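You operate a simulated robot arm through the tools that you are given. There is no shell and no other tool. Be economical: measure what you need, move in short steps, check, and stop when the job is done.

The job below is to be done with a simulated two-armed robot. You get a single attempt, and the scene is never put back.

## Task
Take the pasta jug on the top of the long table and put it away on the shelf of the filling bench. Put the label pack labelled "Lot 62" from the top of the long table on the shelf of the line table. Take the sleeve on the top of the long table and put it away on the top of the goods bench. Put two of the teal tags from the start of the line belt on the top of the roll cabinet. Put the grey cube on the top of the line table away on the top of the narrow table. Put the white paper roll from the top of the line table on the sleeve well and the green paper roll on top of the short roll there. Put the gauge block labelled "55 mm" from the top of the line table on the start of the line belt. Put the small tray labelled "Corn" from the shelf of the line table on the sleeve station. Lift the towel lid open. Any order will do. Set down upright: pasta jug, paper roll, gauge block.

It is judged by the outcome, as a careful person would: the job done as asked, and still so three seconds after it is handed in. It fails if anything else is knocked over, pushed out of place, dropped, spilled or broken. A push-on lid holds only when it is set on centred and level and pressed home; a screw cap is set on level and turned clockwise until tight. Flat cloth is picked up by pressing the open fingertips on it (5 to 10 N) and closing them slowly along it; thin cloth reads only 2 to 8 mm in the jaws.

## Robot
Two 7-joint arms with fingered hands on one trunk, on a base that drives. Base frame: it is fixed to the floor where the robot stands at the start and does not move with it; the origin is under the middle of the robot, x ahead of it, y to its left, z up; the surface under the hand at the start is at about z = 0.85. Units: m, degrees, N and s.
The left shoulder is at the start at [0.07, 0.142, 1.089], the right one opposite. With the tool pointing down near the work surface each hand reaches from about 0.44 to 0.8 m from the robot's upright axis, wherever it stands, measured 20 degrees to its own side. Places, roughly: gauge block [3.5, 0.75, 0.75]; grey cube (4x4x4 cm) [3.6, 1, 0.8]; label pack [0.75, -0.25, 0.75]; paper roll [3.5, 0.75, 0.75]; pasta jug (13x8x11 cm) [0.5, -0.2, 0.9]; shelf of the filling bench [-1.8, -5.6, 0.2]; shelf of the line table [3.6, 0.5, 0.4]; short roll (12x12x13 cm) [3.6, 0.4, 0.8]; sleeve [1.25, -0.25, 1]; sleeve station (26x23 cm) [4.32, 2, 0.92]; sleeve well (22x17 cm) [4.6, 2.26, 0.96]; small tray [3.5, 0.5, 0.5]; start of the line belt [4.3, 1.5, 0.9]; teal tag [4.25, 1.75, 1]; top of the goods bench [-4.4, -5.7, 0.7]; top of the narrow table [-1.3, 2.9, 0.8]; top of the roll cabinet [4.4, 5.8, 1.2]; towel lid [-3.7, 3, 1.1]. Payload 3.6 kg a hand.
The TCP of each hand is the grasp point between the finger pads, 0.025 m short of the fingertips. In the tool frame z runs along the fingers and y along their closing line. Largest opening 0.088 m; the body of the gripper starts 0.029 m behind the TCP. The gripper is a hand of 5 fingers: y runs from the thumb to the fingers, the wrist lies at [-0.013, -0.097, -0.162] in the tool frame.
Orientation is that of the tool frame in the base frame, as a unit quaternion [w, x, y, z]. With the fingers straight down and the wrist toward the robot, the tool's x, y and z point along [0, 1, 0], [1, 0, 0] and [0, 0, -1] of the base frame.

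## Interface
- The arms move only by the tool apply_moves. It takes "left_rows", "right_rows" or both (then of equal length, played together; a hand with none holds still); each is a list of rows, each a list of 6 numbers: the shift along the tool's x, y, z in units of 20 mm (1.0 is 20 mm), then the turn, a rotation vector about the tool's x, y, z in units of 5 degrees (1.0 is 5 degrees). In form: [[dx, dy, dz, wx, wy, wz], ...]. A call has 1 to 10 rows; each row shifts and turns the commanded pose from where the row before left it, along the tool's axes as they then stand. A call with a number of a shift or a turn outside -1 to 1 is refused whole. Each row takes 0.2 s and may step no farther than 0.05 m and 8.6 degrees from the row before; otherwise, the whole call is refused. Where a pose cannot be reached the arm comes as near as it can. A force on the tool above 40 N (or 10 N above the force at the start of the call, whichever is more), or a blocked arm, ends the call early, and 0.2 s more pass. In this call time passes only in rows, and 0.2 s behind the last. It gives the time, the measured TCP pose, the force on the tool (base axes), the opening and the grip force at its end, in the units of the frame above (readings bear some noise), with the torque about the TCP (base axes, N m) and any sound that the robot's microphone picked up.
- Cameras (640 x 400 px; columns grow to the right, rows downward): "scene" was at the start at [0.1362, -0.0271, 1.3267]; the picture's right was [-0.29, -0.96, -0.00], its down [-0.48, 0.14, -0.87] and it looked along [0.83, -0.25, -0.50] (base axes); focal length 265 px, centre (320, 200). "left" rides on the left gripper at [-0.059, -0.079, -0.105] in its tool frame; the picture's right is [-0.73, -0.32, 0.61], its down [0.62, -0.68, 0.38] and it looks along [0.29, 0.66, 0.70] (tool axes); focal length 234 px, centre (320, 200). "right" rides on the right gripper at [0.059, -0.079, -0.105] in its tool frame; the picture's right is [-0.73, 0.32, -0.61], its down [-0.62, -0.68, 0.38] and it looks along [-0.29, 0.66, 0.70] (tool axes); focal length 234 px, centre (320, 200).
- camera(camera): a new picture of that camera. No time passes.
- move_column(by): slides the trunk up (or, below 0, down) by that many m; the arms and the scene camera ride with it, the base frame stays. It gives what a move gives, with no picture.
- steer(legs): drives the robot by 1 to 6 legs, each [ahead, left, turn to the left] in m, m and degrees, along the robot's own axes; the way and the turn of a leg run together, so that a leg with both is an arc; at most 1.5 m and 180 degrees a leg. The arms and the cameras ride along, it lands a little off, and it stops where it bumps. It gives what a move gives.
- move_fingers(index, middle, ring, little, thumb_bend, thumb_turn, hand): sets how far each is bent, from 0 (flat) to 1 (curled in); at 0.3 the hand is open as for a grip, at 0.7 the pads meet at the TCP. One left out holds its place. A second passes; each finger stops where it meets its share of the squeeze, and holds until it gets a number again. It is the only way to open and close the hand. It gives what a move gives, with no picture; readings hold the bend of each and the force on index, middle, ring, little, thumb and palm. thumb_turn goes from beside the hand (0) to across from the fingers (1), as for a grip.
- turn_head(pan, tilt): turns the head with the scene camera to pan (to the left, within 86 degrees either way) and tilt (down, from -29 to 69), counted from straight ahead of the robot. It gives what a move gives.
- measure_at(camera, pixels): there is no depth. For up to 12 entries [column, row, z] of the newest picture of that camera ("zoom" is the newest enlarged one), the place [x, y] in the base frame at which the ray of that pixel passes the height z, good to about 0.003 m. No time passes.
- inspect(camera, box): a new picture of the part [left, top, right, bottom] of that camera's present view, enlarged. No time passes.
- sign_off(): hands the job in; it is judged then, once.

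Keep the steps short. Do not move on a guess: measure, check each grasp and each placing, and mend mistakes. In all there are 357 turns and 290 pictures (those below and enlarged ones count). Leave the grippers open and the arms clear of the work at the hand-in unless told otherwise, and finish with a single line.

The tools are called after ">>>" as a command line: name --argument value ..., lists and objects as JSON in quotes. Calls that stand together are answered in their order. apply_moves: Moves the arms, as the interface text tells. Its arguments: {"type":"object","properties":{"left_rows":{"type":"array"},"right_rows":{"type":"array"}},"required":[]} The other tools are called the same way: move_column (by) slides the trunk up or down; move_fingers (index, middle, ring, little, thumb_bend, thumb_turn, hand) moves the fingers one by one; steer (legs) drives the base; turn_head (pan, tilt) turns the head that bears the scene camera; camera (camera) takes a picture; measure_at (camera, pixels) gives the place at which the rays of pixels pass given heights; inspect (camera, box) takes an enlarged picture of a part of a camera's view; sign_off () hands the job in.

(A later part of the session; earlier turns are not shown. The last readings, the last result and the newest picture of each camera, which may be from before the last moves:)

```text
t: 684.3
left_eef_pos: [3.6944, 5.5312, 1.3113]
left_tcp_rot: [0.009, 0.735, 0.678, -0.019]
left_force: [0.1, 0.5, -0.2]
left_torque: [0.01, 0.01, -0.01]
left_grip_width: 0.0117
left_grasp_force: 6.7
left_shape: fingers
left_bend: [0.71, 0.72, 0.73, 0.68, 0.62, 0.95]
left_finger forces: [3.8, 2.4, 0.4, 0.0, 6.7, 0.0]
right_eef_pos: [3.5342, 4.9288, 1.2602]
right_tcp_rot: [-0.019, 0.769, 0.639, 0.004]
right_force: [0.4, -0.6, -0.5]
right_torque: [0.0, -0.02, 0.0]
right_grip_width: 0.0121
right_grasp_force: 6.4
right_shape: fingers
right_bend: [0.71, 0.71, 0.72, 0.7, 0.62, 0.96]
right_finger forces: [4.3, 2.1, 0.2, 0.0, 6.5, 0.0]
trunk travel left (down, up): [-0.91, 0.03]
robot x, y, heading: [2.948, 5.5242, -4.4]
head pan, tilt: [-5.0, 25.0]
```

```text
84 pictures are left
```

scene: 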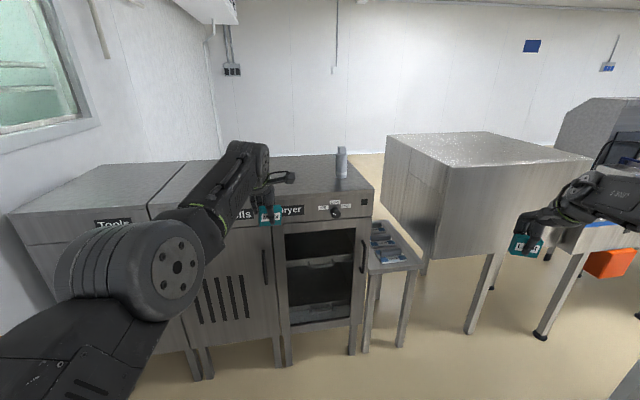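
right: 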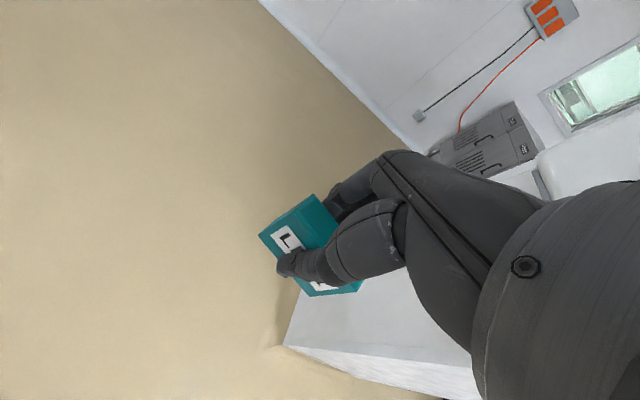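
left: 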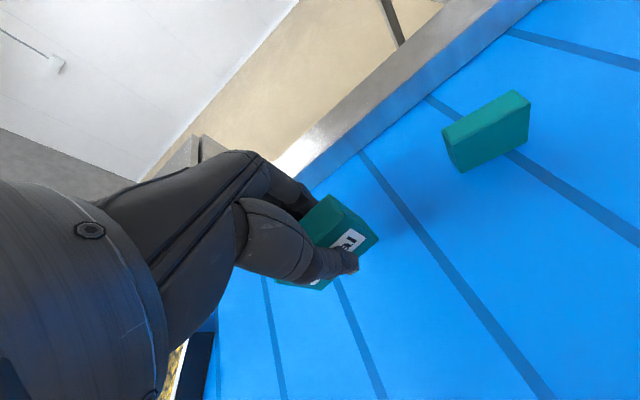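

>>> measure_at --camera "scene" --pixels '[[150, 208, 1.2], [272, 197, 1.2], [374, 190, 1.2], [10, 214, 1.2], [150, 208, 1.1], [272, 197, 1.1], [374, 190, 1.1], [355, 353, 0], [287, 363, 0], [190, 162, 1.1], [353, 155, 1.1]]'

>>> steer --legs '[[0, 0.3, 4]]'

>>> turn_head --pan 0 --tilt 35

>>> camera --camera "scene"

```text
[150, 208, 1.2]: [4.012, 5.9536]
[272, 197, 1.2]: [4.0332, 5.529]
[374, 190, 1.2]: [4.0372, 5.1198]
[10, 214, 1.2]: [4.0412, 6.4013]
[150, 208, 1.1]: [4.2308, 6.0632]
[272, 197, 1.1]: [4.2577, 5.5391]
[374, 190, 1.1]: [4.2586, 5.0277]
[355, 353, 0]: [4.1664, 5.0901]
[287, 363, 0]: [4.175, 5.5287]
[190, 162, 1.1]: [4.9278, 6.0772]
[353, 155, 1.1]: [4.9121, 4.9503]
```

```text
t: 686.4
left_eef_pos: [3.7069, 5.8773, 1.311]
left_tcp_rot: [0.009, 0.712, 0.702, -0.018]
left_force: [-0.2, 0.3, -1.1]
left_torque: [0.01, 0.0, 0.0]
left_grip_width: 0.0118
left_grasp_force: 6.7
left_shape: fingers
left_bend: [0.71, 0.72, 0.73, 0.68, 0.62, 0.95]
left_finger forces: [3.7, 2.4, 0.4, 0.1, 6.7, 0.1]
right_eef_pos: [3.5868, 5.2669, 1.2589]
right_tcp_rot: [-0.019, 0.748, 0.663, 0.003]
right_force: [0.0, 0.1, -0.8]
right_torque: [0.01, -0.02, -0.01]
right_grip_width: 0.0117
right_grasp_force: 6.6
right_shape: fingers
right_bend: [0.71, 0.71, 0.72, 0.7, 0.62, 0.96]
right_finger forces: [4.2, 2.1, 0.2, 0.0, 6.4, 0.0]
trunk travel left (down, up): [-0.91, 0.03]
robot x, y, heading: [2.9626, 5.8275, -0.8]
head pan, tilt: [-5.0, 25.0]
```

```text
t: 687.1
left_eef_pos: [3.7073, 5.8798, 1.3111]
left_tcp_rot: [0.01, 0.713, 0.701, -0.019]
left_force: [-0.6, -0.4, 0.1]
left_torque: [0.02, -0.02, -0.01]
left_grip_width: 0.0118
left_grasp_force: 6.3
left_shape: fingers
left_bend: [0.71, 0.72, 0.73, 0.68, 0.62, 0.95]
left_finger forces: [3.8, 2.3, 0.3, 0.0, 6.7, 0.1]
right_eef_pos: [3.5852, 5.2669, 1.2607]
right_tcp_rot: [-0.018, 0.748, 0.664, 0.003]
right_force: [0.5, 0.4, 0.4]
right_torque: [-0.03, -0.01, 0.01]
right_grip_width: 0.0122
right_grasp_force: 6.5
right_shape: fingers
right_bend: [0.71, 0.71, 0.72, 0.7, 0.62, 0.96]
right_finger forces: [4.3, 2.1, 0.2, 0.1, 6.4, 0.1]
trunk travel left (down, up): [-0.91, 0.03]
robot x, y, heading: [2.966, 5.8268, -1.0]
head pan, tilt: [0.0, 35.0]
```

```text
83 pictures are left
```

scene: 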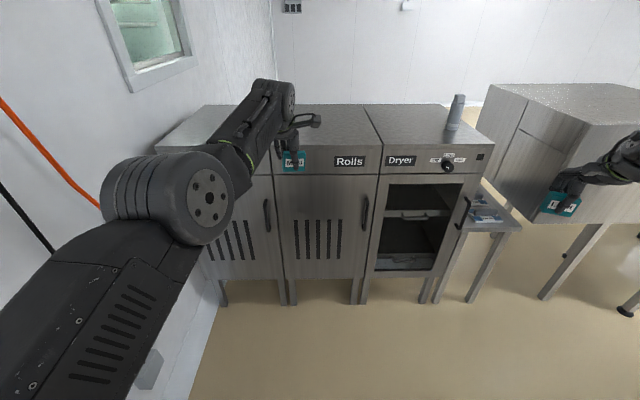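

>>> measure_at --camera "scene" --pixels '[[453, 131, 1.15], [458, 95, 1.3], [272, 175, 1.15], [380, 172, 1.15], [480, 172, 1.15], [270, 104, 1.15], [366, 104, 1.15]]'

```text
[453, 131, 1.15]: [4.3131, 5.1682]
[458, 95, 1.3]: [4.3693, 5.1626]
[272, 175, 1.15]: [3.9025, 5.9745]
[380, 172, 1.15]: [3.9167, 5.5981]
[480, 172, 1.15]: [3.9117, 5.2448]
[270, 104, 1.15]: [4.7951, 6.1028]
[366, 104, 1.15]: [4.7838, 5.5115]
```

>>> steer --legs '[[0.52, 0.0, 1]]'

>>> camera --camera "left"

```text
t: 690.1
left_eef_pos: [4.2286, 5.8809, 1.3126]
left_tcp_rot: [0.011, 0.709, 0.705, -0.018]
left_force: [-0.3, -0.1, -0.4]
left_torque: [-0.02, 0.02, -0.02]
left_grip_width: 0.0118
left_grasp_force: 6.8
left_shape: fingers
left_bend: [0.71, 0.72, 0.73, 0.68, 0.62, 0.95]
left_finger forces: [3.8, 2.3, 0.4, 0.0, 6.7, 0.0]
right_eef_pos: [4.1125, 5.2674, 1.2605]
right_tcp_rot: [-0.018, 0.745, 0.667, 0.003]
right_force: [0.0, -0.8, -1.2]
right_torque: [0.03, -0.03, 0.04]
right_grip_width: 0.0117
right_grasp_force: 6.5
right_shape: fingers
right_bend: [0.71, 0.71, 0.72, 0.7, 0.62, 0.96]
right_finger forces: [4.1, 2.1, 0.2, 0.0, 6.6, 0.0]
trunk travel left (down, up): [-0.91, 0.03]
robot x, y, heading: [3.4871, 5.8219, -0.5]
head pan, tilt: [0.0, 35.0]
```

```text
82 pictures are left
```

left: 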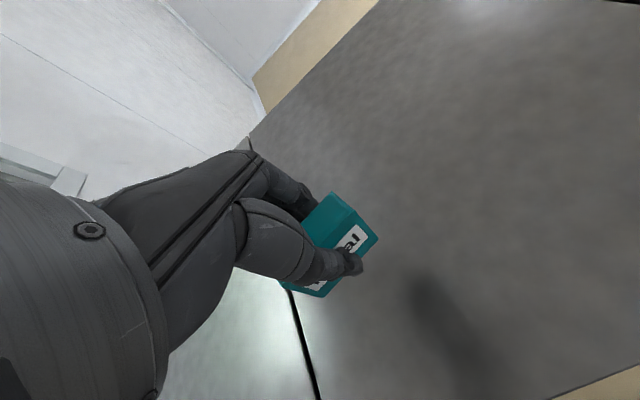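

>>> measure_at --camera "left" --pixels '[[317, 395, 1.15], [291, 300, 1.15], [600, 383, 1.15], [380, 5, 1.15], [345, 290, 1.15]]'

```text
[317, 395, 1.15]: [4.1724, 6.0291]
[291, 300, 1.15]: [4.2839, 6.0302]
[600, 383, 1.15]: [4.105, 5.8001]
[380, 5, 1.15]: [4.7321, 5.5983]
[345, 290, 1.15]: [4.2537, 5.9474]
```

>>> apply_moves --left_rows '[[0, 0, 1, 0, 0, 0], [0, 0, 1, 0, 0, 0], [0, 0, 1, 0, 0, 0], [0, 0, 1, 0, 0, 0], [0, 0, 1, 0, 0, 0], [0, 0, 0.4, 0, 0, 0], [0, 0, 0.3, 0, 0, 0], [0, 0, 0.3, 0, 0, 0], [0, 0, 0.3, 0, 0, 0], [0, 0, 0.3, 0, 0, 0]]'

```text
t: 692.2
left_eef_pos: [4.2379, 5.874, 1.1973]
left_tcp_rot: [0.019, 0.709, 0.705, -0.011]
left_force: [-4.8, -0.3, 23.9]
left_torque: [-0.12, 0.72, -0.01]
left_grip_width: 0.0121
left_grasp_force: 14.4
left_shape: fingers
left_bend: [0.71, 0.72, 0.73, 0.68, 0.62, 0.95]
left_finger forces: [2.4, 0.9, 0.1, 0.1, 25.2, 0.0]
left hand out of reach, approached as far as the arm can: row 2, 5
right_eef_pos: [4.1109, 5.2671, 1.262]
right_tcp_rot: [-0.017, 0.745, 0.667, 0.003]
right_force: [1.2, -0.2, -0.3]
right_torque: [0.0, 0.01, -0.01]
right_grip_width: 0.0117
right_grasp_force: 6.6
right_shape: fingers
right_bend: [0.71, 0.71, 0.72, 0.7, 0.62, 0.96]
right_finger forces: [4.2, 2.1, 0.2, 0.1, 6.6, 0.0]
trunk travel left (down, up): [-0.91, 0.03]
robot x, y, heading: [3.4844, 5.8182, -0.4]
head pan, tilt: [0.0, 35.0]
stopped in row 10 (left hand): the force on the tool passed its limit at 43 N (the readings are from after the stop); the commanded pose is now the measured one
```

>>> apply_moves --left_rows '[[0, 0, -0.3, 0, 0, 0]]'

>>> move_fingers --hand "left" --index 0.35 --middle 0.35 --ring 0.35 --little 0.35 --thumb_bend 0.35

>>> apply_moves --left_rows '[[0, 0, -0.5, 0, 0, 0], [0, 0, -1, 0, 0, 0], [0, 0, -1, 0, 0, 0], [0, 0, -1, 0, 0, 0], [0, 0, -1, 0, 0, 0]]'

>>> camera --camera "left"

```text
t: 692.6
left_eef_pos: [4.2386, 5.8753, 1.1972]
left_tcp_rot: [0.014, 0.709, 0.705, -0.015]
left_force: [-3.6, 0.4, 7.2]
left_torque: [-0.04, 0.19, -0.03]
left_grip_width: 0.0109
left_grasp_force: 8.4
left_shape: fingers
left_bend: [0.71, 0.72, 0.73, 0.68, 0.62, 0.95]
left_finger forces: [3.3, 1.8, 0.0, 0.0, 11.3, 0.0]
right_eef_pos: [4.1144, 5.2684, 1.2602]
right_tcp_rot: [-0.018, 0.744, 0.667, 0.003]
right_force: [0.4, -0.6, -0.8]
right_torque: [0.02, 0.02, 0.02]
right_grip_width: 0.0121
right_grasp_force: 6.2
right_shape: fingers
right_bend: [0.71, 0.71, 0.72, 0.7, 0.62, 0.96]
right_finger forces: [4.2, 2.2, 0.3, 0.0, 6.4, 0.1]
trunk travel left (down, up): [-0.91, 0.03]
robot x, y, heading: [3.4845, 5.8182, -0.2]
head pan, tilt: [0.0, 35.0]
```

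```text
t: 693.6
left_eef_pos: [4.239, 5.8743, 1.1977]
left_tcp_rot: [0.015, 0.708, 0.706, -0.013]
left_force: [-1.1, -0.4, 1.5]
left_torque: [0.03, -0.04, 0.0]
left_grip_width: 0.074
left_grasp_force: 1.6
left_shape: fingers
left_bend: [0.35, 0.35, 0.35, 0.35, 0.35, 0.97]
left_finger forces: [0.0, 1.6, 0.0, 0.0, 0.1, 0.0]
right_eef_pos: [4.1148, 5.2666, 1.2614]
right_tcp_rot: [-0.018, 0.745, 0.667, 0.003]
right_force: [0.8, -0.2, 0.2]
right_torque: [0.0, 0.03, 0.01]
right_grip_width: 0.0117
right_grasp_force: 6.5
right_shape: fingers
right_bend: [0.71, 0.71, 0.72, 0.7, 0.62, 0.96]
right_finger forces: [4.3, 2.1, 0.2, 0.0, 6.4, 0.0]
trunk travel left (down, up): [-0.91, 0.03]
robot x, y, heading: [3.4861, 5.8188, -0.5]
head pan, tilt: [0.0, 35.0]
```

```text
t: 694.8
left_eef_pos: [4.234, 5.8791, 1.2878]
left_tcp_rot: [0.015, 0.709, 0.705, -0.013]
left_force: [1.1, -0.9, -1.1]
left_torque: [0.0, 0.02, -0.03]
left_grip_width: 0.074
left_grasp_force: 0.0
left_shape: fingers
left_bend: [0.35, 0.35, 0.35, 0.35, 0.35, 0.97]
left_finger forces: [0.1, 0.0, 0.0, 0.0, 0.0, 0.1]
left hand out of reach, approached as far as the arm can: row 5
right_eef_pos: [4.1134, 5.2672, 1.2599]
right_tcp_rot: [-0.017, 0.744, 0.668, 0.003]
right_force: [0.6, 0.3, -0.4]
right_torque: [-0.02, 0.0, 0.04]
right_grip_width: 0.0117
right_grasp_force: 7.4
right_shape: fingers
right_bend: [0.71, 0.71, 0.72, 0.7, 0.62, 0.96]
right_finger forces: [4.2, 2.1, 0.2, 0.0, 6.7, 0.1]
trunk travel left (down, up): [-0.91, 0.03]
robot x, y, heading: [3.4838, 5.8185, -0.3]
head pan, tilt: [0.0, 35.0]
```

```text
81 pictures are left
```

left: 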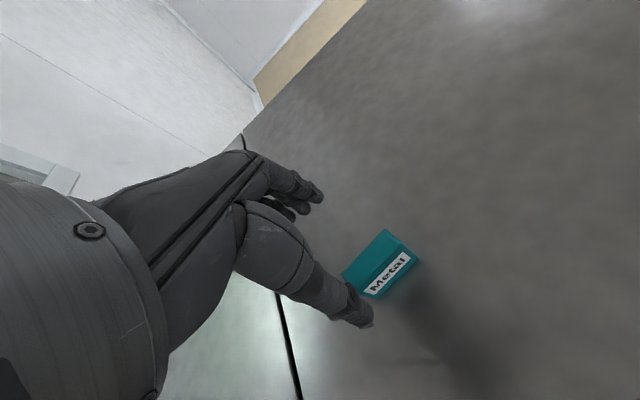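

>>> steer --legs '[[0, 0, 30]]'

>>> camera --camera "right"

```text
t: 696.6
left_eef_pos: [4.1065, 6.2426, 1.2869]
left_tcp_rot: [0.018, 0.504, 0.864, -0.01]
left_force: [-0.3, 0.7, -0.6]
left_torque: [-0.02, 0.0, 0.0]
left_grip_width: 0.0741
left_grasp_force: 0.2
left_shape: fingers
left_bend: [0.35, 0.35, 0.35, 0.35, 0.35, 0.97]
left_finger forces: [0.0, 0.0, 0.0, 0.0, 0.1, 0.0]
right_eef_pos: [4.3051, 5.6515, 1.2591]
right_tcp_rot: [-0.019, 0.548, 0.836, -0.003]
right_force: [-0.1, -0.2, -0.2]
right_torque: [-0.01, 0.03, -0.06]
right_grip_width: 0.0116
right_grasp_force: 6.3
right_shape: fingers
right_bend: [0.71, 0.71, 0.72, 0.7, 0.62, 0.96]
right_finger forces: [4.1, 2.1, 0.1, 0.1, 6.2, 0.0]
trunk travel left (down, up): [-0.91, 0.03]
robot x, y, heading: [3.4858, 5.8179, 29.2]
head pan, tilt: [0.0, 35.0]
```

```text
80 pictures are left
```

right: 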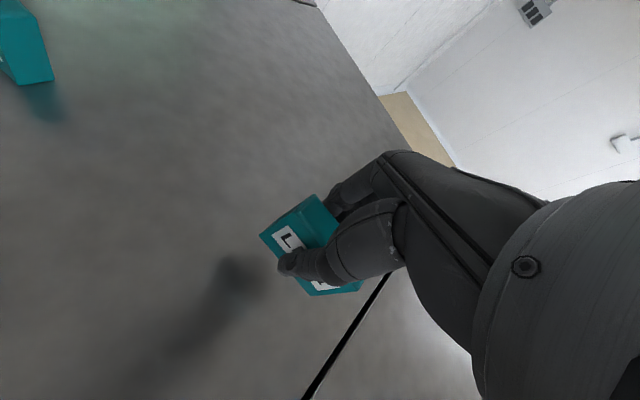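

>>> measure_at --camera "right" --pixels '[[345, 335, 1.165], [310, 390, 1.165], [30, 50, 1.18]]'

>>> move_column --by -0.045

>>> apply_moves --right_rows '[[0.5, 0, 0.3, 0, 0, 0], [0.5, 0, 0.2, 0, 0, 0], [0, 0, 0.2, 0, 0, 0], [0, 0, 0.2, 0, 0, 0], [0, 0, 0.2, 0, 0, 0], [0, 0, 0.2, 0, 0, 0]]'

```text
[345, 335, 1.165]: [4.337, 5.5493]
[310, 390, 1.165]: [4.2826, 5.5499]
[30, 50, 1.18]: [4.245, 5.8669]
```

```text
t: 697.5
left_eef_pos: [4.1056, 6.246, 1.2416]
left_tcp_rot: [0.018, 0.503, 0.864, -0.009]
left_force: [-0.5, 0.1, -0.2]
left_torque: [0.02, 0.0, -0.01]
left_grip_width: 0.0739
left_grasp_force: 0.0
left_shape: fingers
left_bend: [0.35, 0.35, 0.35, 0.35, 0.35, 0.97]
left_finger forces: [0.0, 0.1, 0.1, 0.0, 0.0, 0.0]
right_eef_pos: [4.3055, 5.6532, 1.2147]
right_tcp_rot: [-0.019, 0.548, 0.836, -0.002]
right_force: [0.8, 0.1, 0.7]
right_torque: [0.01, 0.02, 0.0]
right_grip_width: 0.0116
right_grasp_force: 6.4
right_shape: fingers
right_bend: [0.71, 0.71, 0.72, 0.7, 0.62, 0.96]
right_finger forces: [4.1, 2.2, 0.2, 0.1, 6.3, 0.0]
trunk travel left (down, up): [-0.865, 0.075]
robot x, y, heading: [3.4865, 5.8195, 29.5]
head pan, tilt: [0.0, 35.0]
```

```text
t: 698.9
left_eef_pos: [4.1006, 6.2439, 1.2443]
left_tcp_rot: [0.02, 0.504, 0.863, -0.009]
left_force: [0.6, -0.3, -0.4]
left_torque: [0.01, 0.0, -0.02]
left_grip_width: 0.074
left_grasp_force: 0.1
left_shape: fingers
left_bend: [0.35, 0.35, 0.35, 0.35, 0.35, 0.97]
left_finger forces: [0.1, 0.0, 0.0, 0.1, 0.0, 0.1]
right_eef_pos: [4.2938, 5.6728, 1.1954]
right_tcp_rot: [-0.015, 0.548, 0.837, 0.001]
right_force: [3.2, -2.1, 28.9]
right_torque: [-0.14, 0.38, 0.03]
right_grip_width: 0.0085
right_grasp_force: 20.0
right_shape: fingers
right_bend: [0.71, 0.72, 0.72, 0.7, 0.66, 0.96]
right_finger forces: [5.8, 3.7, 1.0, 0.0, 29.7, 0.0]
trunk travel left (down, up): [-0.865, 0.075]
robot x, y, heading: [3.4894, 5.8164, 29.6]
head pan, tilt: [0.0, 35.0]
```

>>> apply_moves --right_rows '[[0, 0, -0.25, 0, 0, 0]]'

>>> move_fingers --hand "right" --index 0.35 --middle 0.35 --ring 0.35 --little 0.35 --thumb_bend 0.35

>>> move_column --by 0.07

>>> camera --camera "right"

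```text
t: 699.3
left_eef_pos: [4.1025, 6.2455, 1.243]
left_tcp_rot: [0.02, 0.503, 0.864, -0.01]
left_force: [-0.2, 0.1, 0.4]
left_torque: [0.03, 0.01, 0.0]
left_grip_width: 0.0738
left_grasp_force: 0.1
left_shape: fingers
left_bend: [0.35, 0.35, 0.35, 0.35, 0.35, 0.97]
left_finger forces: [0.0, 0.0, 0.0, 0.0, 0.0, 0.1]
right_eef_pos: [4.2943, 5.6711, 1.1962]
right_tcp_rot: [-0.017, 0.548, 0.836, -0.003]
right_force: [1.4, -0.1, 13.7]
right_torque: [-0.03, 0.12, 0.03]
right_grip_width: 0.0091
right_grasp_force: 12.4
right_shape: fingers
right_bend: [0.71, 0.72, 0.72, 0.7, 0.65, 0.96]
right_finger forces: [4.9, 2.8, 0.4, 0.1, 16.3, 0.1]
trunk travel left (down, up): [-0.865, 0.075]
robot x, y, heading: [3.4887, 5.8181, 29.1]
head pan, tilt: [0.0, 35.0]
```

```text
t: 700.3
left_eef_pos: [4.1022, 6.2445, 1.2443]
left_tcp_rot: [0.019, 0.504, 0.864, -0.009]
left_force: [0.1, 0.4, 0.7]
left_torque: [-0.02, -0.01, -0.01]
left_grip_width: 0.074
left_grasp_force: 0.0
left_shape: fingers
left_bend: [0.35, 0.35, 0.35, 0.35, 0.35, 0.97]
left_finger forces: [0.0, 0.0, 0.0, 0.0, 0.0, 0.0]
right_eef_pos: [4.2929, 5.6704, 1.1982]
right_tcp_rot: [-0.017, 0.549, 0.836, -0.002]
right_force: [-3.5, -1.6, 10.8]
right_torque: [0.04, -0.33, 0.0]
right_grip_width: 0.074
right_grasp_force: 4.7
right_shape: fingers
right_bend: [0.35, 0.39, 0.35, 0.35, 0.35, 0.97]
right_finger forces: [0.1, 10.0, 0.1, 0.1, 0.1, 0.0]
trunk travel left (down, up): [-0.865, 0.075]
robot x, y, heading: [3.4843, 5.8195, 29.2]
head pan, tilt: [0.0, 35.0]
```

```text
t: 701.4
left_eef_pos: [4.1077, 6.2443, 1.3107]
left_tcp_rot: [0.017, 0.503, 0.864, -0.011]
left_force: [0.8, -1.1, 0.0]
left_torque: [0.0, 0.01, 0.0]
left_grip_width: 0.0741
left_grasp_force: 0.1
left_shape: fingers
left_bend: [0.35, 0.35, 0.35, 0.35, 0.35, 0.97]
left_finger forces: [0.0, 0.0, 0.0, 0.1, 0.1, 0.0]
right_eef_pos: [4.2987, 5.671, 1.2631]
right_tcp_rot: [-0.018, 0.548, 0.836, -0.003]
right_force: [0.2, 0.1, 0.5]
right_torque: [0.03, 0.01, 0.02]
right_grip_width: 0.0738
right_grasp_force: 0.0
right_shape: fingers
right_bend: [0.35, 0.35, 0.35, 0.35, 0.35, 0.97]
right_finger forces: [0.0, 0.0, 0.1, 0.1, 0.0, 0.0]
trunk travel left (down, up): [-0.935, 0.005]
robot x, y, heading: [3.4829, 5.8184, 29.2]
head pan, tilt: [0.0, 35.0]
```

```text
79 pictures are left
```

right: 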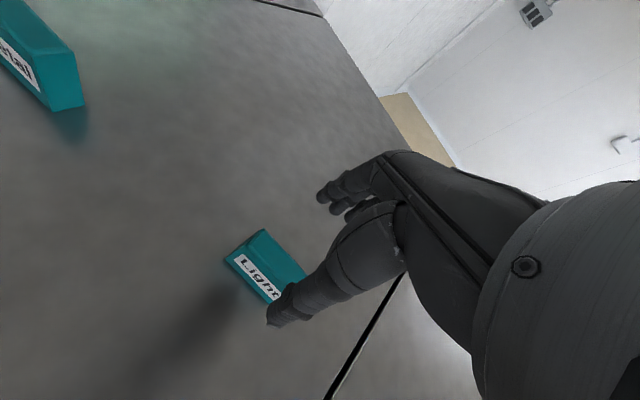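

Both tags stand on the roll cabinet. I return around the pillar to the line table.

>>> steer --legs '[[-1.135, 0.634, 0], [-0.3, 0.17, 0], [0, 0, -119], [1.4, 0, 0], [1.4, 0, 0], [1.2, 0.3, 0]]'

>>> steer --legs '[[0.3, 0, 0], [0, 0, 90], [0.35, -0.45, 0]]'

>>> turn_head --pan 0 --tilt 35

>>> camera --camera "scene"

```text
t: 734.1
left_eef_pos: [1.9917, 0.9885, 1.313]
left_tcp_rot: [0.0, 0.999, -0.024, -0.02]
left_force: [-0.5, 0.7, -0.5]
left_torque: [0.02, -0.03, -0.01]
left_grip_width: 0.0737
left_grasp_force: 0.1
left_shape: fingers
left_bend: [0.35, 0.35, 0.35, 0.35, 0.35, 0.97]
left_finger forces: [0.1, 0.0, 0.0, 0.0, 0.0, 0.1]
right_eef_pos: [1.4041, 1.1324, 1.2656]
right_tcp_rot: [-0.01, 0.997, -0.075, 0.015]
right_force: [-0.4, -0.8, 0.0]
right_torque: [-0.01, -0.01, 0.01]
right_grip_width: 0.074
right_grasp_force: 0.0
right_shape: fingers
right_bend: [0.35, 0.35, 0.35, 0.35, 0.35, 0.97]
right_finger forces: [0.0, 0.0, 0.0, 0.1, 0.1, 0.1]
trunk travel left (down, up): [-0.935, 0.005]
robot x, y, heading: [1.959, 1.7418, -92.6]
head pan, tilt: [0.0, 35.0]
```

```text
t: 742.8
left_eef_pos: [3.0246, 1.0139, 1.3129]
left_tcp_rot: [0.016, 0.721, 0.692, -0.015]
left_force: [0.5, 0.8, -0.2]
left_torque: [-0.04, -0.01, 0.0]
left_grip_width: 0.0742
left_grasp_force: 0.0
left_shape: fingers
left_bend: [0.35, 0.35, 0.35, 0.35, 0.35, 0.97]
left_finger forces: [0.0, 0.0, 0.0, 0.1, 0.0, 0.0]
right_eef_pos: [2.8854, 0.4263, 1.2661]
right_tcp_rot: [-0.017, 0.757, 0.654, 0.003]
right_force: [-0.4, 0.2, 0.6]
right_torque: [-0.01, -0.01, 0.0]
right_grip_width: 0.0738
right_grasp_force: 0.0
right_shape: fingers
right_bend: [0.35, 0.35, 0.35, 0.35, 0.35, 0.97]
right_finger forces: [0.1, 0.0, 0.0, 0.0, 0.1, 0.1]
trunk travel left (down, up): [-0.935, 0.005]
robot x, y, heading: [2.2742, 0.9802, -2.5]
head pan, tilt: [0.0, 35.0]
```

```text
t: 743.4
left_eef_pos: [3.0273, 1.0133, 1.3127]
left_tcp_rot: [0.015, 0.721, 0.693, -0.014]
left_force: [-0.4, -0.6, 0.0]
left_torque: [-0.02, -0.02, 0.0]
left_grip_width: 0.074
left_grasp_force: 0.0
left_shape: fingers
left_bend: [0.35, 0.35, 0.35, 0.35, 0.35, 0.97]
left_finger forces: [0.1, 0.0, 0.1, 0.0, 0.0, 0.1]
right_eef_pos: [2.8853, 0.4241, 1.2663]
right_tcp_rot: [-0.018, 0.756, 0.654, 0.003]
right_force: [0.7, 0.1, 0.0]
right_torque: [0.04, -0.02, 0.0]
right_grip_width: 0.0737
right_grasp_force: 0.1
right_shape: fingers
right_bend: [0.35, 0.35, 0.35, 0.35, 0.35, 0.97]
right_finger forces: [0.0, 0.1, 0.1, 0.0, 0.0, 0.0]
trunk travel left (down, up): [-0.935, 0.005]
robot x, y, heading: [2.274, 0.9761, -2.4]
head pan, tilt: [0.0, 35.0]
```

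```text
78 pictures are left
```

scene: 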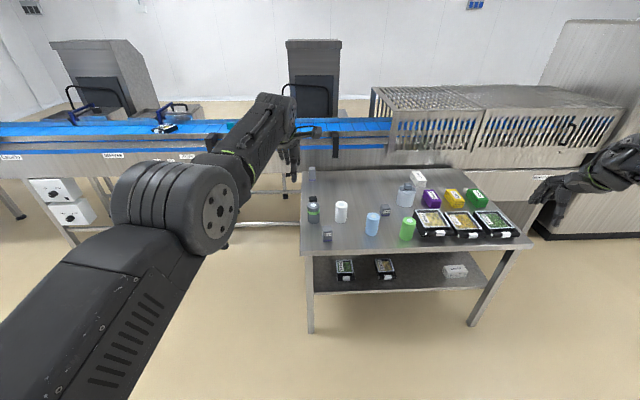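

>>> inspect --camera "scene" --box '[290, 155, 440, 255]'

```text
4.00 times, centred on (365, 205) of scene
```

zoom: 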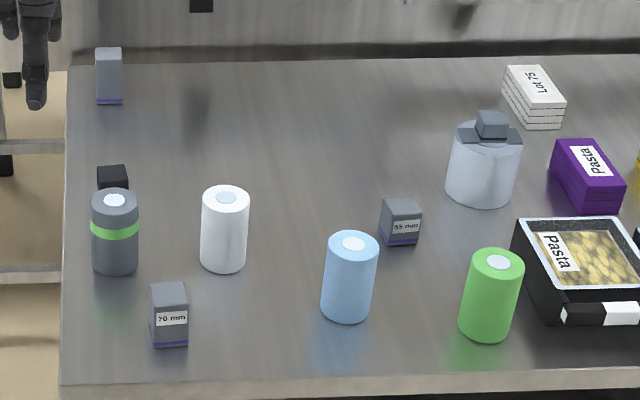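

>>> measure_at --camera "zoom" --pixels '[[115, 270, 0.74], [223, 268, 0.74], [346, 318, 0.74], [484, 336, 0.74], [168, 345, 0.74], [402, 244, 0.74], [480, 200, 0.74], [112, 195, 0.74], [108, 103, 0.74], [70, 385, 0.74], [65, 65, 0.74], [490, 112, 0.87]]'

```text
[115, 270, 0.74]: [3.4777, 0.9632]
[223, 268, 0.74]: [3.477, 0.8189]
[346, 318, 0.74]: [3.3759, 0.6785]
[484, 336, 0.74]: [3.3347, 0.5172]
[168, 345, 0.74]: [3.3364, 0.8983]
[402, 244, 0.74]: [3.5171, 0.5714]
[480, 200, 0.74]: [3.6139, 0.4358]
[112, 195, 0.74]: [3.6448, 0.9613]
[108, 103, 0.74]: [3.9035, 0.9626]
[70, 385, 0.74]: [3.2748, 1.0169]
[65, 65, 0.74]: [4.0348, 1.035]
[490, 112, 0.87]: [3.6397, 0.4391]
```

>>> move_column --by -0.3

>>> steer --legs '[[0.5, -0.2, 2.4]]'

>>> turn_head --pan 5 --tilt 45

>>> camera --camera "scene"

>>> camera --camera "left"

```text
t: 746.4
left_eef_pos: [3.0255, 1.0122, 1.0115]
left_tcp_rot: [0.014, 0.721, 0.693, -0.014]
left_force: [-1.1, -0.6, 1.2]
left_torque: [0.04, 0.03, 0.0]
left_grip_width: 0.0738
left_grasp_force: 0.1
left_shape: fingers
left_bend: [0.35, 0.35, 0.35, 0.35, 0.35, 0.97]
left_finger forces: [0.0, 0.0, 0.0, 0.0, 0.0, 0.1]
right_eef_pos: [2.8857, 0.4256, 0.9648]
right_tcp_rot: [-0.018, 0.756, 0.654, 0.003]
right_force: [-0.1, 0.0, -0.6]
right_torque: [0.02, 0.01, 0.05]
right_grip_width: 0.074
right_grasp_force: 0.1
right_shape: fingers
right_bend: [0.35, 0.35, 0.35, 0.35, 0.35, 0.97]
right_finger forces: [0.0, 0.1, 0.0, 0.1, 0.0, 0.0]
trunk travel left (down, up): [-0.635, 0.305]
robot x, y, heading: [2.2714, 0.979, -2.5]
head pan, tilt: [0.0, 35.0]
```

```text
t: 749.6
left_eef_pos: [3.5247, 0.8303, 1.0115]
left_tcp_rot: [0.015, 0.707, 0.706, -0.013]
left_force: [-0.7, 0.3, 0.1]
left_torque: [-0.01, 0.0, -0.03]
left_grip_width: 0.074
left_grasp_force: 0.1
left_shape: fingers
left_bend: [0.35, 0.35, 0.35, 0.35, 0.35, 0.97]
left_finger forces: [0.0, 0.0, 0.0, 0.1, 0.0, 0.0]
right_eef_pos: [3.408, 0.2369, 0.966]
right_tcp_rot: [-0.018, 0.743, 0.669, 0.001]
right_force: [0.1, 0.1, 0.4]
right_torque: [-0.01, 0.02, -0.03]
right_grip_width: 0.0739
right_grasp_force: 0.0
right_shape: fingers
right_bend: [0.35, 0.35, 0.35, 0.35, 0.35, 0.97]
right_finger forces: [0.0, 0.2, 0.1, 0.0, 0.0, 0.0]
trunk travel left (down, up): [-0.635, 0.305]
robot x, y, heading: [2.7725, 0.7651, -0.2]
head pan, tilt: [0.0, 35.0]
```

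```text
t: 750.3
left_eef_pos: [3.5246, 0.8302, 1.013]
left_tcp_rot: [0.014, 0.708, 0.706, -0.015]
left_force: [0.1, -0.5, 0.1]
left_torque: [0.0, -0.02, 0.0]
left_grip_width: 0.0743
left_grasp_force: 0.1
left_shape: fingers
left_bend: [0.35, 0.35, 0.35, 0.35, 0.35, 0.97]
left_finger forces: [0.1, 0.1, 0.0, 0.1, 0.0, 0.0]
right_eef_pos: [3.4072, 0.2364, 0.9649]
right_tcp_rot: [-0.019, 0.743, 0.669, 0.002]
right_force: [-0.5, -0.5, 0.5]
right_torque: [-0.03, -0.03, 0.0]
right_grip_width: 0.074
right_grasp_force: 0.1
right_shape: fingers
right_bend: [0.35, 0.35, 0.35, 0.35, 0.35, 0.97]
right_finger forces: [0.0, 0.0, 0.0, 0.0, 0.0, 0.0]
trunk travel left (down, up): [-0.635, 0.305]
robot x, y, heading: [2.7791, 0.7677, -0.2]
head pan, tilt: [5.0, 45.0]
```

```text
76 pictures are left
```

scene: 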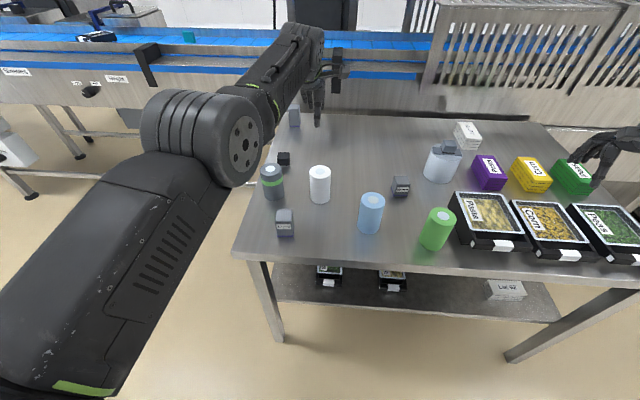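

```text
75 pictures are left
```

left: 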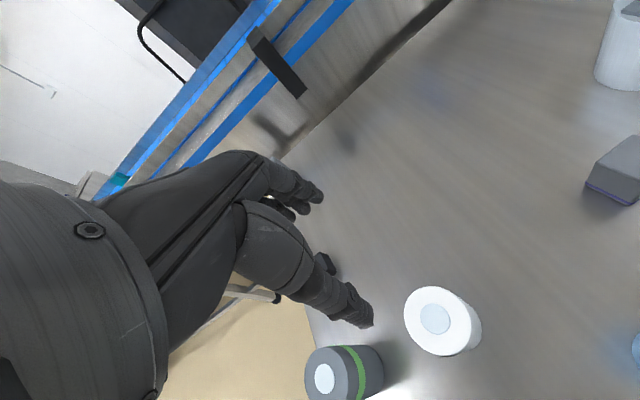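

>>> measure_at --camera "left" --pixels '[[436, 318, 0.84], [436, 318, 0.86], [436, 318, 0.82], [481, 335, 0.74], [324, 378, 0.86], [612, 185, 0.74]]'

>>> measure_at --camera "scene" --pixels '[[320, 172, 0.84], [320, 172, 0.86], [320, 172, 0.82], [319, 203, 0.74], [319, 203, 0.72], [401, 184, 0.79], [402, 197, 0.74], [437, 214, 0.84], [434, 248, 0.74], [445, 147, 0.86], [283, 160, 0.76]]'

```text
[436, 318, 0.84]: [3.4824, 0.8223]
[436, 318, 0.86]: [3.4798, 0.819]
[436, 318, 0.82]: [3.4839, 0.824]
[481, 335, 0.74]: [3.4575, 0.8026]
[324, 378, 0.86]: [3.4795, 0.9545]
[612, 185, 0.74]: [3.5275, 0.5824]
```

```text
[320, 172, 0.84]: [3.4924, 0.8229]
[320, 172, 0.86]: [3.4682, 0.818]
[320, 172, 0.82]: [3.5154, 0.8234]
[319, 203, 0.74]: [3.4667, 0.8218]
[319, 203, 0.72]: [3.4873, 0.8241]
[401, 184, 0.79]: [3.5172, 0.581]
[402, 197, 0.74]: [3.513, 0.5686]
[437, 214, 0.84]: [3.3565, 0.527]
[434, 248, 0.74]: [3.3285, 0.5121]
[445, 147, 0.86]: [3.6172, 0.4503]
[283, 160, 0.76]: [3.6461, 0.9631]
```

>>> measure_at --camera "left" --pixels '[[404, 308, 0.85], [470, 326, 0.85], [430, 287, 0.85], [440, 352, 0.85], [420, 318, 0.85], [451, 320, 0.85]]'

>>> inspect --camera "scene" --box '[265, 130, 475, 255]'

```text
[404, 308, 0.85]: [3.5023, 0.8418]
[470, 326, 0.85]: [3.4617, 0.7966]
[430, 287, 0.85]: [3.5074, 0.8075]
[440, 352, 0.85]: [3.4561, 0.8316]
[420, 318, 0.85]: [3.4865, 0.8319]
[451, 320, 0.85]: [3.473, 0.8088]
```

```text
3.05 times, centred on (370, 192) of scene
```

zoom: 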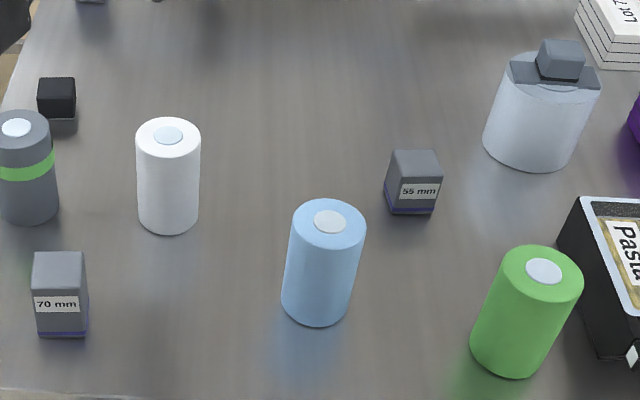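

>>> move_fingers --hand "left" --index 0.29 --middle 0.29 --ring 0.29 --little 0.29 --thumb_bend 0.29

>>> steer --legs '[[-0.044, -0.009, 0]]'

>>> apply_moves --left_rows '[[0, 0, 1, 0, 0, 0], [0, 0, 1, 0, 0, 0], [0, 0, 1, 0, 0, 0], [0, 0, 1, 0, 0, 0], [0, 0, 1, 0, 0, 0]]'

>>> camera --camera "left"

```text
t: 751.3
left_eef_pos: [3.524, 0.8299, 1.0122]
left_tcp_rot: [0.014, 0.707, 0.707, -0.013]
left_force: [-0.1, 0.7, 0.5]
left_torque: [0.0, 0.02, 0.02]
left_grip_width: 0.0883
left_grasp_force: 0.1
left_shape: fingers
left_bend: [0.28, 0.28, 0.28, 0.28, 0.28, 0.97]
left_finger forces: [0.1, 0.1, 0.0, 0.0, 0.0, 0.1]
right_eef_pos: [3.4077, 0.2362, 0.9659]
right_tcp_rot: [-0.018, 0.742, 0.67, 0.002]
right_force: [0.8, -0.2, -0.1]
right_torque: [0.01, -0.01, -0.01]
right_grip_width: 0.074
right_grasp_force: 0.0
right_shape: fingers
right_bend: [0.35, 0.35, 0.35, 0.35, 0.35, 0.97]
right_finger forces: [0.1, 0.0, 0.0, 0.1, 0.0, 0.0]
trunk travel left (down, up): [-0.635, 0.305]
robot x, y, heading: [2.7762, 0.7644, -0.0]
head pan, tilt: [5.0, 45.0]
```

```text
t: 752.2
left_eef_pos: [3.4814, 0.8211, 1.0102]
left_tcp_rot: [0.014, 0.706, 0.708, -0.014]
left_force: [-0.4, 0.2, -0.5]
left_torque: [0.0, 0.0, -0.01]
left_grip_width: 0.0884
left_grasp_force: 0.1
left_shape: fingers
left_bend: [0.28, 0.28, 0.28, 0.28, 0.28, 0.97]
left_finger forces: [0.0, 0.1, 0.0, 0.0, 0.0, 0.0]
right_eef_pos: [3.3657, 0.2286, 0.9643]
right_tcp_rot: [-0.019, 0.743, 0.669, 0.001]
right_force: [-0.1, -0.1, 0.8]
right_torque: [0.01, -0.01, 0.0]
right_grip_width: 0.0737
right_grasp_force: 0.1
right_shape: fingers
right_bend: [0.35, 0.35, 0.35, 0.35, 0.35, 0.97]
right_finger forces: [0.0, 0.1, 0.0, 0.0, 0.0, 0.0]
trunk travel left (down, up): [-0.635, 0.305]
robot x, y, heading: [2.7349, 0.7538, -0.2]
head pan, tilt: [5.0, 45.0]
```

```text
t: 753.4
left_eef_pos: [3.4845, 0.8152, 0.913]
left_tcp_rot: [0.015, 0.707, 0.707, -0.013]
left_force: [0.5, 0.4, -0.2]
left_torque: [0.04, 0.0, 0.0]
left_grip_width: 0.0884
left_grasp_force: 0.1
left_shape: fingers
left_bend: [0.28, 0.28, 0.28, 0.28, 0.28, 0.97]
left_finger forces: [0.1, 0.0, 0.0, 0.0, 0.0, 0.0]
left hand out of reach, approached as far as the arm can: row 2
right_eef_pos: [3.3647, 0.2287, 0.9649]
right_tcp_rot: [-0.018, 0.743, 0.669, 0.002]
right_force: [0.3, -0.2, -0.5]
right_torque: [-0.03, -0.03, 0.0]
right_grip_width: 0.0741
right_grasp_force: 0.0
right_shape: fingers
right_bend: [0.35, 0.35, 0.35, 0.35, 0.35, 0.97]
right_finger forces: [0.1, 0.0, 0.1, 0.0, 0.1, 0.0]
trunk travel left (down, up): [-0.635, 0.305]
robot x, y, heading: [2.7305, 0.7554, -0.1]
head pan, tilt: [5.0, 45.0]
```

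```text
73 pictures are left
```

left: 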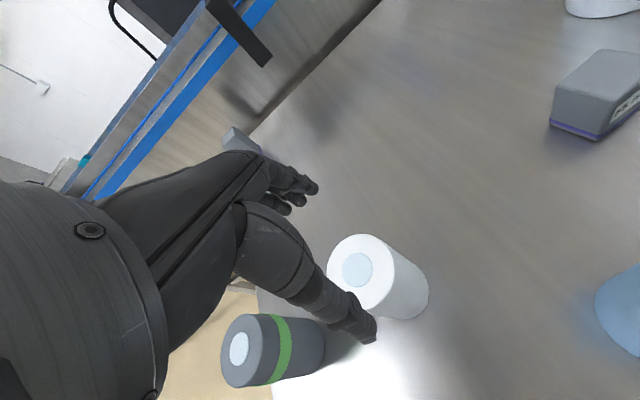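

>>> measure_at --camera "left" --pixels '[[357, 270, 0.85], [357, 270, 0.84]]'

>>> apply_moves --left_rows '[[0.25, -0.15, 1, 0, 0, 0], [0, 0, 1, 0, 0, 0], [0, 0, 1, 0, 0, 0], [0, 0, 1, 0, 0, 0], [0, 0, 0.8, 0, 0, 0]]'

```text
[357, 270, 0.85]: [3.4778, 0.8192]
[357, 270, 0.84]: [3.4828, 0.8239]
```

```text
t: 754.6
left_eef_pos: [3.4737, 0.8187, 0.8216]
left_tcp_rot: [0.018, 0.707, 0.707, -0.012]
left_force: [3.7, -1.8, 13.1]
left_torque: [-0.05, -0.07, 0.02]
left_grip_width: 0.0931
left_grasp_force: 7.0
left_shape: fingers
left_bend: [0.26, 0.28, 0.28, 0.28, 0.28, 0.97]
left_finger forces: [10.2, 0.0, 0.0, 0.0, 3.6, 0.0]
left hand out of reach, approached as far as the arm can: row 4
right_eef_pos: [3.3629, 0.2284, 0.9671]
right_tcp_rot: [-0.018, 0.744, 0.668, 0.003]
right_force: [0.4, -1.2, 0.5]
right_torque: [0.01, -0.01, 0.02]
right_grip_width: 0.0743
right_grasp_force: 0.1
right_shape: fingers
right_bend: [0.35, 0.35, 0.35, 0.35, 0.35, 0.97]
right_finger forces: [0.0, 0.1, 0.0, 0.1, 0.1, 0.0]
trunk travel left (down, up): [-0.635, 0.305]
robot x, y, heading: [2.7327, 0.7543, -0.2]
head pan, tilt: [5.0, 45.0]
```

>>> apply_moves --left_rows '[[0, 0.1, -0.4, 0, 0, 0]]'

>>> move_fingers --hand "left" --index 0.5 --middle 0.5 --ring 0.5 --little 0.5 --thumb_bend 0.5

>>> inspect --camera "scene" --box '[240, 110, 440, 235]'

```text
t: 755.0
left_eef_pos: [3.4746, 0.823, 0.8245]
left_tcp_rot: [0.014, 0.708, 0.706, -0.015]
left_force: [1.0, 0.5, 1.3]
left_torque: [0.03, -0.03, 0.0]
left_grip_width: 0.0921
left_grasp_force: 3.1
left_shape: fingers
left_bend: [0.27, 0.28, 0.28, 0.28, 0.28, 0.97]
left_finger forces: [4.0, 0.0, 0.1, 0.0, 3.0, 0.1]
left hand out of reach, approached as far as the arm can: row 1
right_eef_pos: [3.3651, 0.2279, 0.9642]
right_tcp_rot: [-0.019, 0.743, 0.669, 0.003]
right_force: [0.0, -0.4, -0.4]
right_torque: [0.03, 0.02, 0.01]
right_grip_width: 0.0741
right_grasp_force: 0.0
right_shape: fingers
right_bend: [0.35, 0.35, 0.35, 0.35, 0.35, 0.97]
right_finger forces: [0.0, 0.1, 0.0, 0.0, 0.0, 0.0]
trunk travel left (down, up): [-0.635, 0.305]
robot x, y, heading: [2.7321, 0.7573, -0.2]
head pan, tilt: [5.0, 45.0]
```

```text
t: 756.0
left_eef_pos: [3.4761, 0.8211, 0.8248]
left_tcp_rot: [0.014, 0.707, 0.707, -0.014]
left_force: [1.2, 0.5, 0.4]
left_torque: [0.01, -0.03, -0.02]
left_grip_width: 0.0661
left_grasp_force: 22.4
left_shape: fingers
left_bend: [0.36, 0.47, 0.5, 0.5, 0.49, 0.97]
left_finger forces: [20.4, 2.3, 0.0, 0.0, 23.2, 0.0]
right_eef_pos: [3.3662, 0.2281, 0.9648]
right_tcp_rot: [-0.018, 0.743, 0.669, 0.003]
right_force: [-0.7, 0.2, 1.0]
right_torque: [-0.01, -0.02, 0.0]
right_grip_width: 0.0736
right_grasp_force: 0.0
right_shape: fingers
right_bend: [0.35, 0.35, 0.35, 0.35, 0.35, 0.97]
right_finger forces: [0.0, 0.0, 0.0, 0.0, 0.0, 0.0]
trunk travel left (down, up): [-0.635, 0.305]
robot x, y, heading: [2.7318, 0.7546, -0.0]
head pan, tilt: [5.0, 45.0]
```

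```text
3.20 times, centred on (340, 172) of scene
```

zoom: 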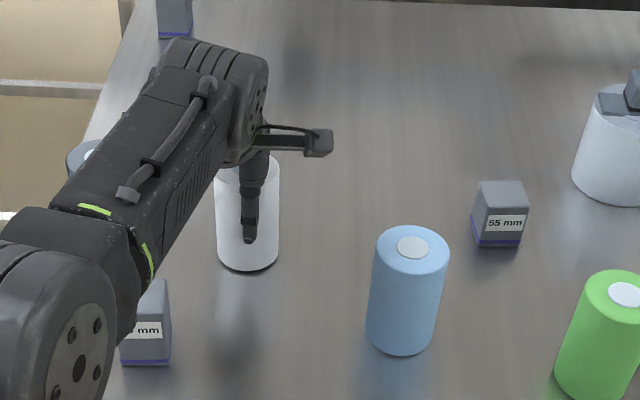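

>>> move_fingers --hand "left" --middle 0.56 --ring 0.6 --little 0.6

>>> apply_moves --left_rows '[[0, 0, -0.5, 0, 0, 0], [0, 0, -1, 0, 0, 0], [0, 0, -1, 0, 0, 0], [0, 0, -1, 0, 0, 0], [0, 0, -1, 0, 0, 0], [0, 0, -1, 0, 0, 0], [0, 0, -1, 0, 0, 0]]'

>>> inspect --camera "scene" --box '[240, 70, 440, 195]'

```text
t: 757.0
left_eef_pos: [3.4752, 0.8215, 0.8265]
left_tcp_rot: [0.015, 0.707, 0.707, -0.014]
left_force: [0.9, -1.2, 2.6]
left_torque: [0.03, -0.13, -0.01]
left_grip_width: 0.0654
left_grasp_force: 27.4
left_shape: fingers
left_bend: [0.38, 0.5, 0.54, 0.6, 0.49, 0.96]
left_finger forces: [17.7, 4.7, 3.4, 0.1, 28.1, 0.0]
right_eef_pos: [3.365, 0.2285, 0.9659]
right_tcp_rot: [-0.019, 0.743, 0.67, 0.002]
right_force: [0.4, 0.3, 0.2]
right_torque: [0.0, 0.0, 0.01]
right_grip_width: 0.0737
right_grasp_force: 0.0
right_shape: fingers
right_bend: [0.35, 0.35, 0.35, 0.35, 0.35, 0.97]
right_finger forces: [0.1, 0.0, 0.1, 0.1, 0.0, 0.1]
trunk travel left (down, up): [-0.635, 0.305]
robot x, y, heading: [2.7336, 0.7605, -0.1]
head pan, tilt: [5.0, 45.0]
```

```text
t: 758.6
left_eef_pos: [3.4754, 0.8267, 0.9545]
left_tcp_rot: [0.014, 0.707, 0.707, -0.014]
left_force: [0.4, -0.9, -0.5]
left_torque: [0.01, 0.03, 0.0]
left_grip_width: 0.0636
left_grasp_force: 21.8
left_shape: fingers
left_bend: [0.39, 0.51, 0.56, 0.6, 0.49, 0.96]
left_finger forces: [15.1, 3.7, 2.5, 0.1, 21.9, 0.0]
right_eef_pos: [3.365, 0.2285, 0.9657]
right_tcp_rot: [-0.018, 0.743, 0.669, 0.003]
right_force: [-0.2, 0.3, 0.4]
right_torque: [0.0, 0.0, 0.01]
right_grip_width: 0.0743
right_grasp_force: 0.1
right_shape: fingers
right_bend: [0.35, 0.35, 0.35, 0.35, 0.35, 0.97]
right_finger forces: [0.1, 0.0, 0.1, 0.1, 0.0, 0.0]
trunk travel left (down, up): [-0.635, 0.305]
robot x, y, heading: [2.7339, 0.7558, -0.1]
head pan, tilt: [5.0, 45.0]
```

```text
3.20 times, centred on (340, 132) of scene
```

zoom: 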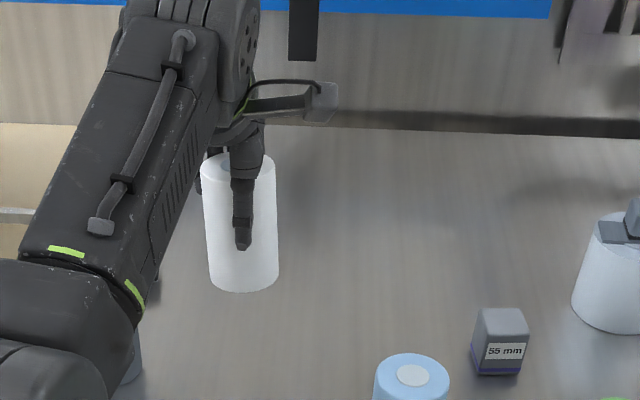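

>>> apply_moves --left_rows '[[0, 0, -0.5, 0, 0, 0], [0, 0, -0.5, 0, 0, 0], [0, 0, -0.5, 0, 0, 0], [0, 0, -0.5, 0, 0, 0], [0, 0, -0.5, 0, 0, 0], [0, 0, 0, 0, 0, 0], [0, 0, 0, 0, 0, 0], [0, 0, 0, 0, 0, 0], [0, 0, 0, 0, 0, 0], [0, 0, 0, 0, 0, 0]]' --right_rows '[[1, 0.3, 0, 0, 0, 0], [1, 0.3, 0, 0, 0, 0], [1, 0.3, 0, 0, 0, 0], [1, 0.3, 0, 0, 0, 0], [1, 0.3, 0, 0, 0, 0], [1, 0.3, 0, 0, 0, 0], [1, 0.3, 0, 0, 0, 0], [1, 0.3, 0, 0, 0, 0], [1, 0.3, 0, 0, 0, 0], [1, 0.3, 0, 0, 0, 0]]'

>>> camera --camera "right"

```text
t: 760.8
left_eef_pos: [3.4757, 0.8276, 1.0049]
left_tcp_rot: [0.015, 0.708, 0.706, -0.014]
left_force: [0.2, -0.9, -0.9]
left_torque: [-0.02, 0.02, -0.01]
left_grip_width: 0.0632
left_grasp_force: 21.3
left_shape: fingers
left_bend: [0.39, 0.51, 0.56, 0.6, 0.49, 0.96]
left_finger forces: [15.0, 3.7, 2.6, 0.1, 21.8, 0.0]
right_eef_pos: [3.4218, 0.3296, 0.9622]
right_tcp_rot: [-0.018, 0.741, 0.671, 0.005]
right_force: [0.5, 0.6, -0.2]
right_torque: [0.01, 0.0, -0.01]
right_grip_width: 0.0738
right_grasp_force: 0.1
right_shape: fingers
right_bend: [0.35, 0.35, 0.35, 0.35, 0.35, 0.97]
right_finger forces: [0.0, 0.1, 0.0, 0.0, 0.0, 0.0]
right hand out of reach, approached as far as the arm can: row 6, 7, 8, 9, 10
trunk travel left (down, up): [-0.635, 0.305]
robot x, y, heading: [2.7316, 0.7536, -0.2]
head pan, tilt: [5.0, 45.0]
```

```text
70 pictures are left
```

right: 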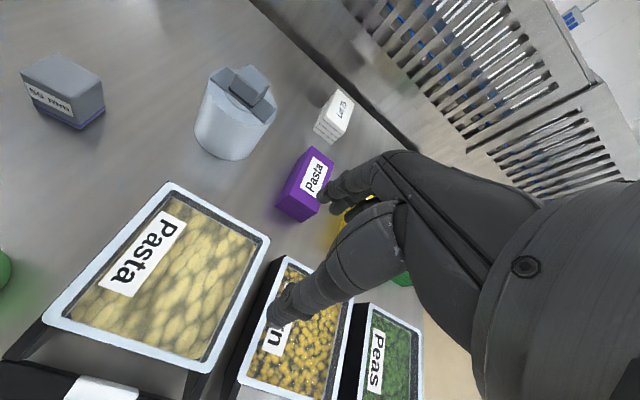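

>>> measure_at --camera "right" --pixels '[[55, 55, 0.81], [103, 80, 0.81], [68, 102, 0.81], [22, 73, 0.81], [30, 98, 0.755], [75, 128, 0.755], [104, 107, 0.755], [250, 85, 0.885], [246, 66, 0.885], [262, 92, 0.885]]'

>>> inspect --camera "right" --box '[170, 40, 310, 180]'

```text
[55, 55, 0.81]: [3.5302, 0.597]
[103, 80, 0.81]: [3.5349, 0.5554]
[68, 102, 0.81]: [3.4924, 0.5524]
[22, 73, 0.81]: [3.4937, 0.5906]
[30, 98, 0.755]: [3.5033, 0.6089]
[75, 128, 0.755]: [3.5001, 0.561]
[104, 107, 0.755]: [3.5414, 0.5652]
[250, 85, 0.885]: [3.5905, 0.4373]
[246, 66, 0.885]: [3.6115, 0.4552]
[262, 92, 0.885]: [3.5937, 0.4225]
```

```text
2.86 times, centred on (240, 110) of right
```

zoom: 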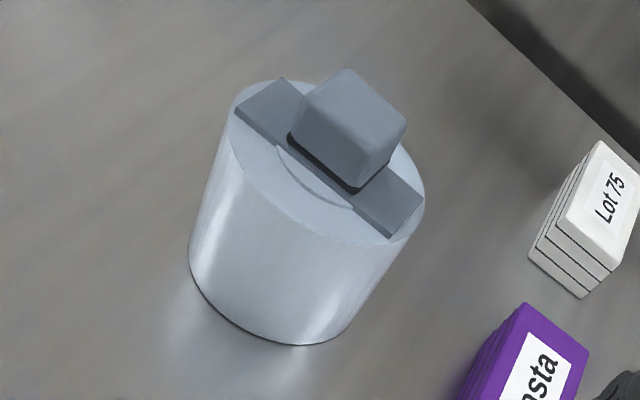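

>>> steer --legs '[[0.1, 0.257, 0]]'

>>> camera --camera "right"

```text
t: 762.7
left_eef_pos: [3.5749, 1.0831, 1.004]
left_tcp_rot: [0.015, 0.707, 0.707, -0.014]
left_force: [-0.3, 0.1, -1.1]
left_torque: [0.0, 0.0, -0.01]
left_grip_width: 0.0633
left_grasp_force: 21.2
left_shape: fingers
left_bend: [0.39, 0.51, 0.56, 0.6, 0.49, 0.96]
left_finger forces: [15.0, 3.6, 2.6, 0.0, 21.7, 0.0]
right_eef_pos: [3.5201, 0.5831, 0.9612]
right_tcp_rot: [-0.019, 0.742, 0.671, 0.005]
right_force: [-0.8, 0.9, 0.0]
right_torque: [0.02, -0.02, -0.02]
right_grip_width: 0.074
right_grasp_force: 0.2
right_shape: fingers
right_bend: [0.35, 0.35, 0.35, 0.35, 0.35, 0.97]
right_finger forces: [0.0, 0.0, 0.0, 0.0, 0.0, 0.0]
trunk travel left (down, up): [-0.635, 0.305]
robot x, y, heading: [2.8319, 1.0168, -0.0]
head pan, tilt: [5.0, 45.0]
```

```text
68 pictures are left
```

right: 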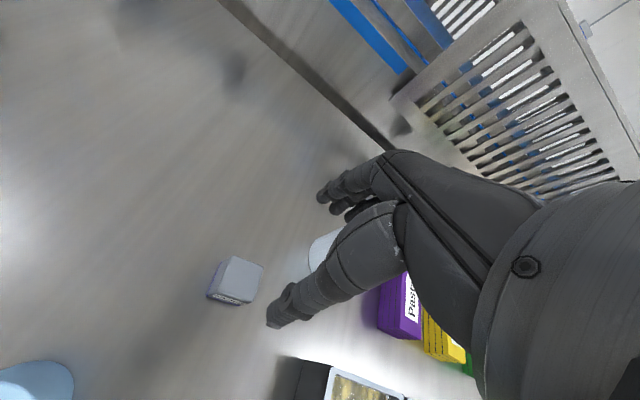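

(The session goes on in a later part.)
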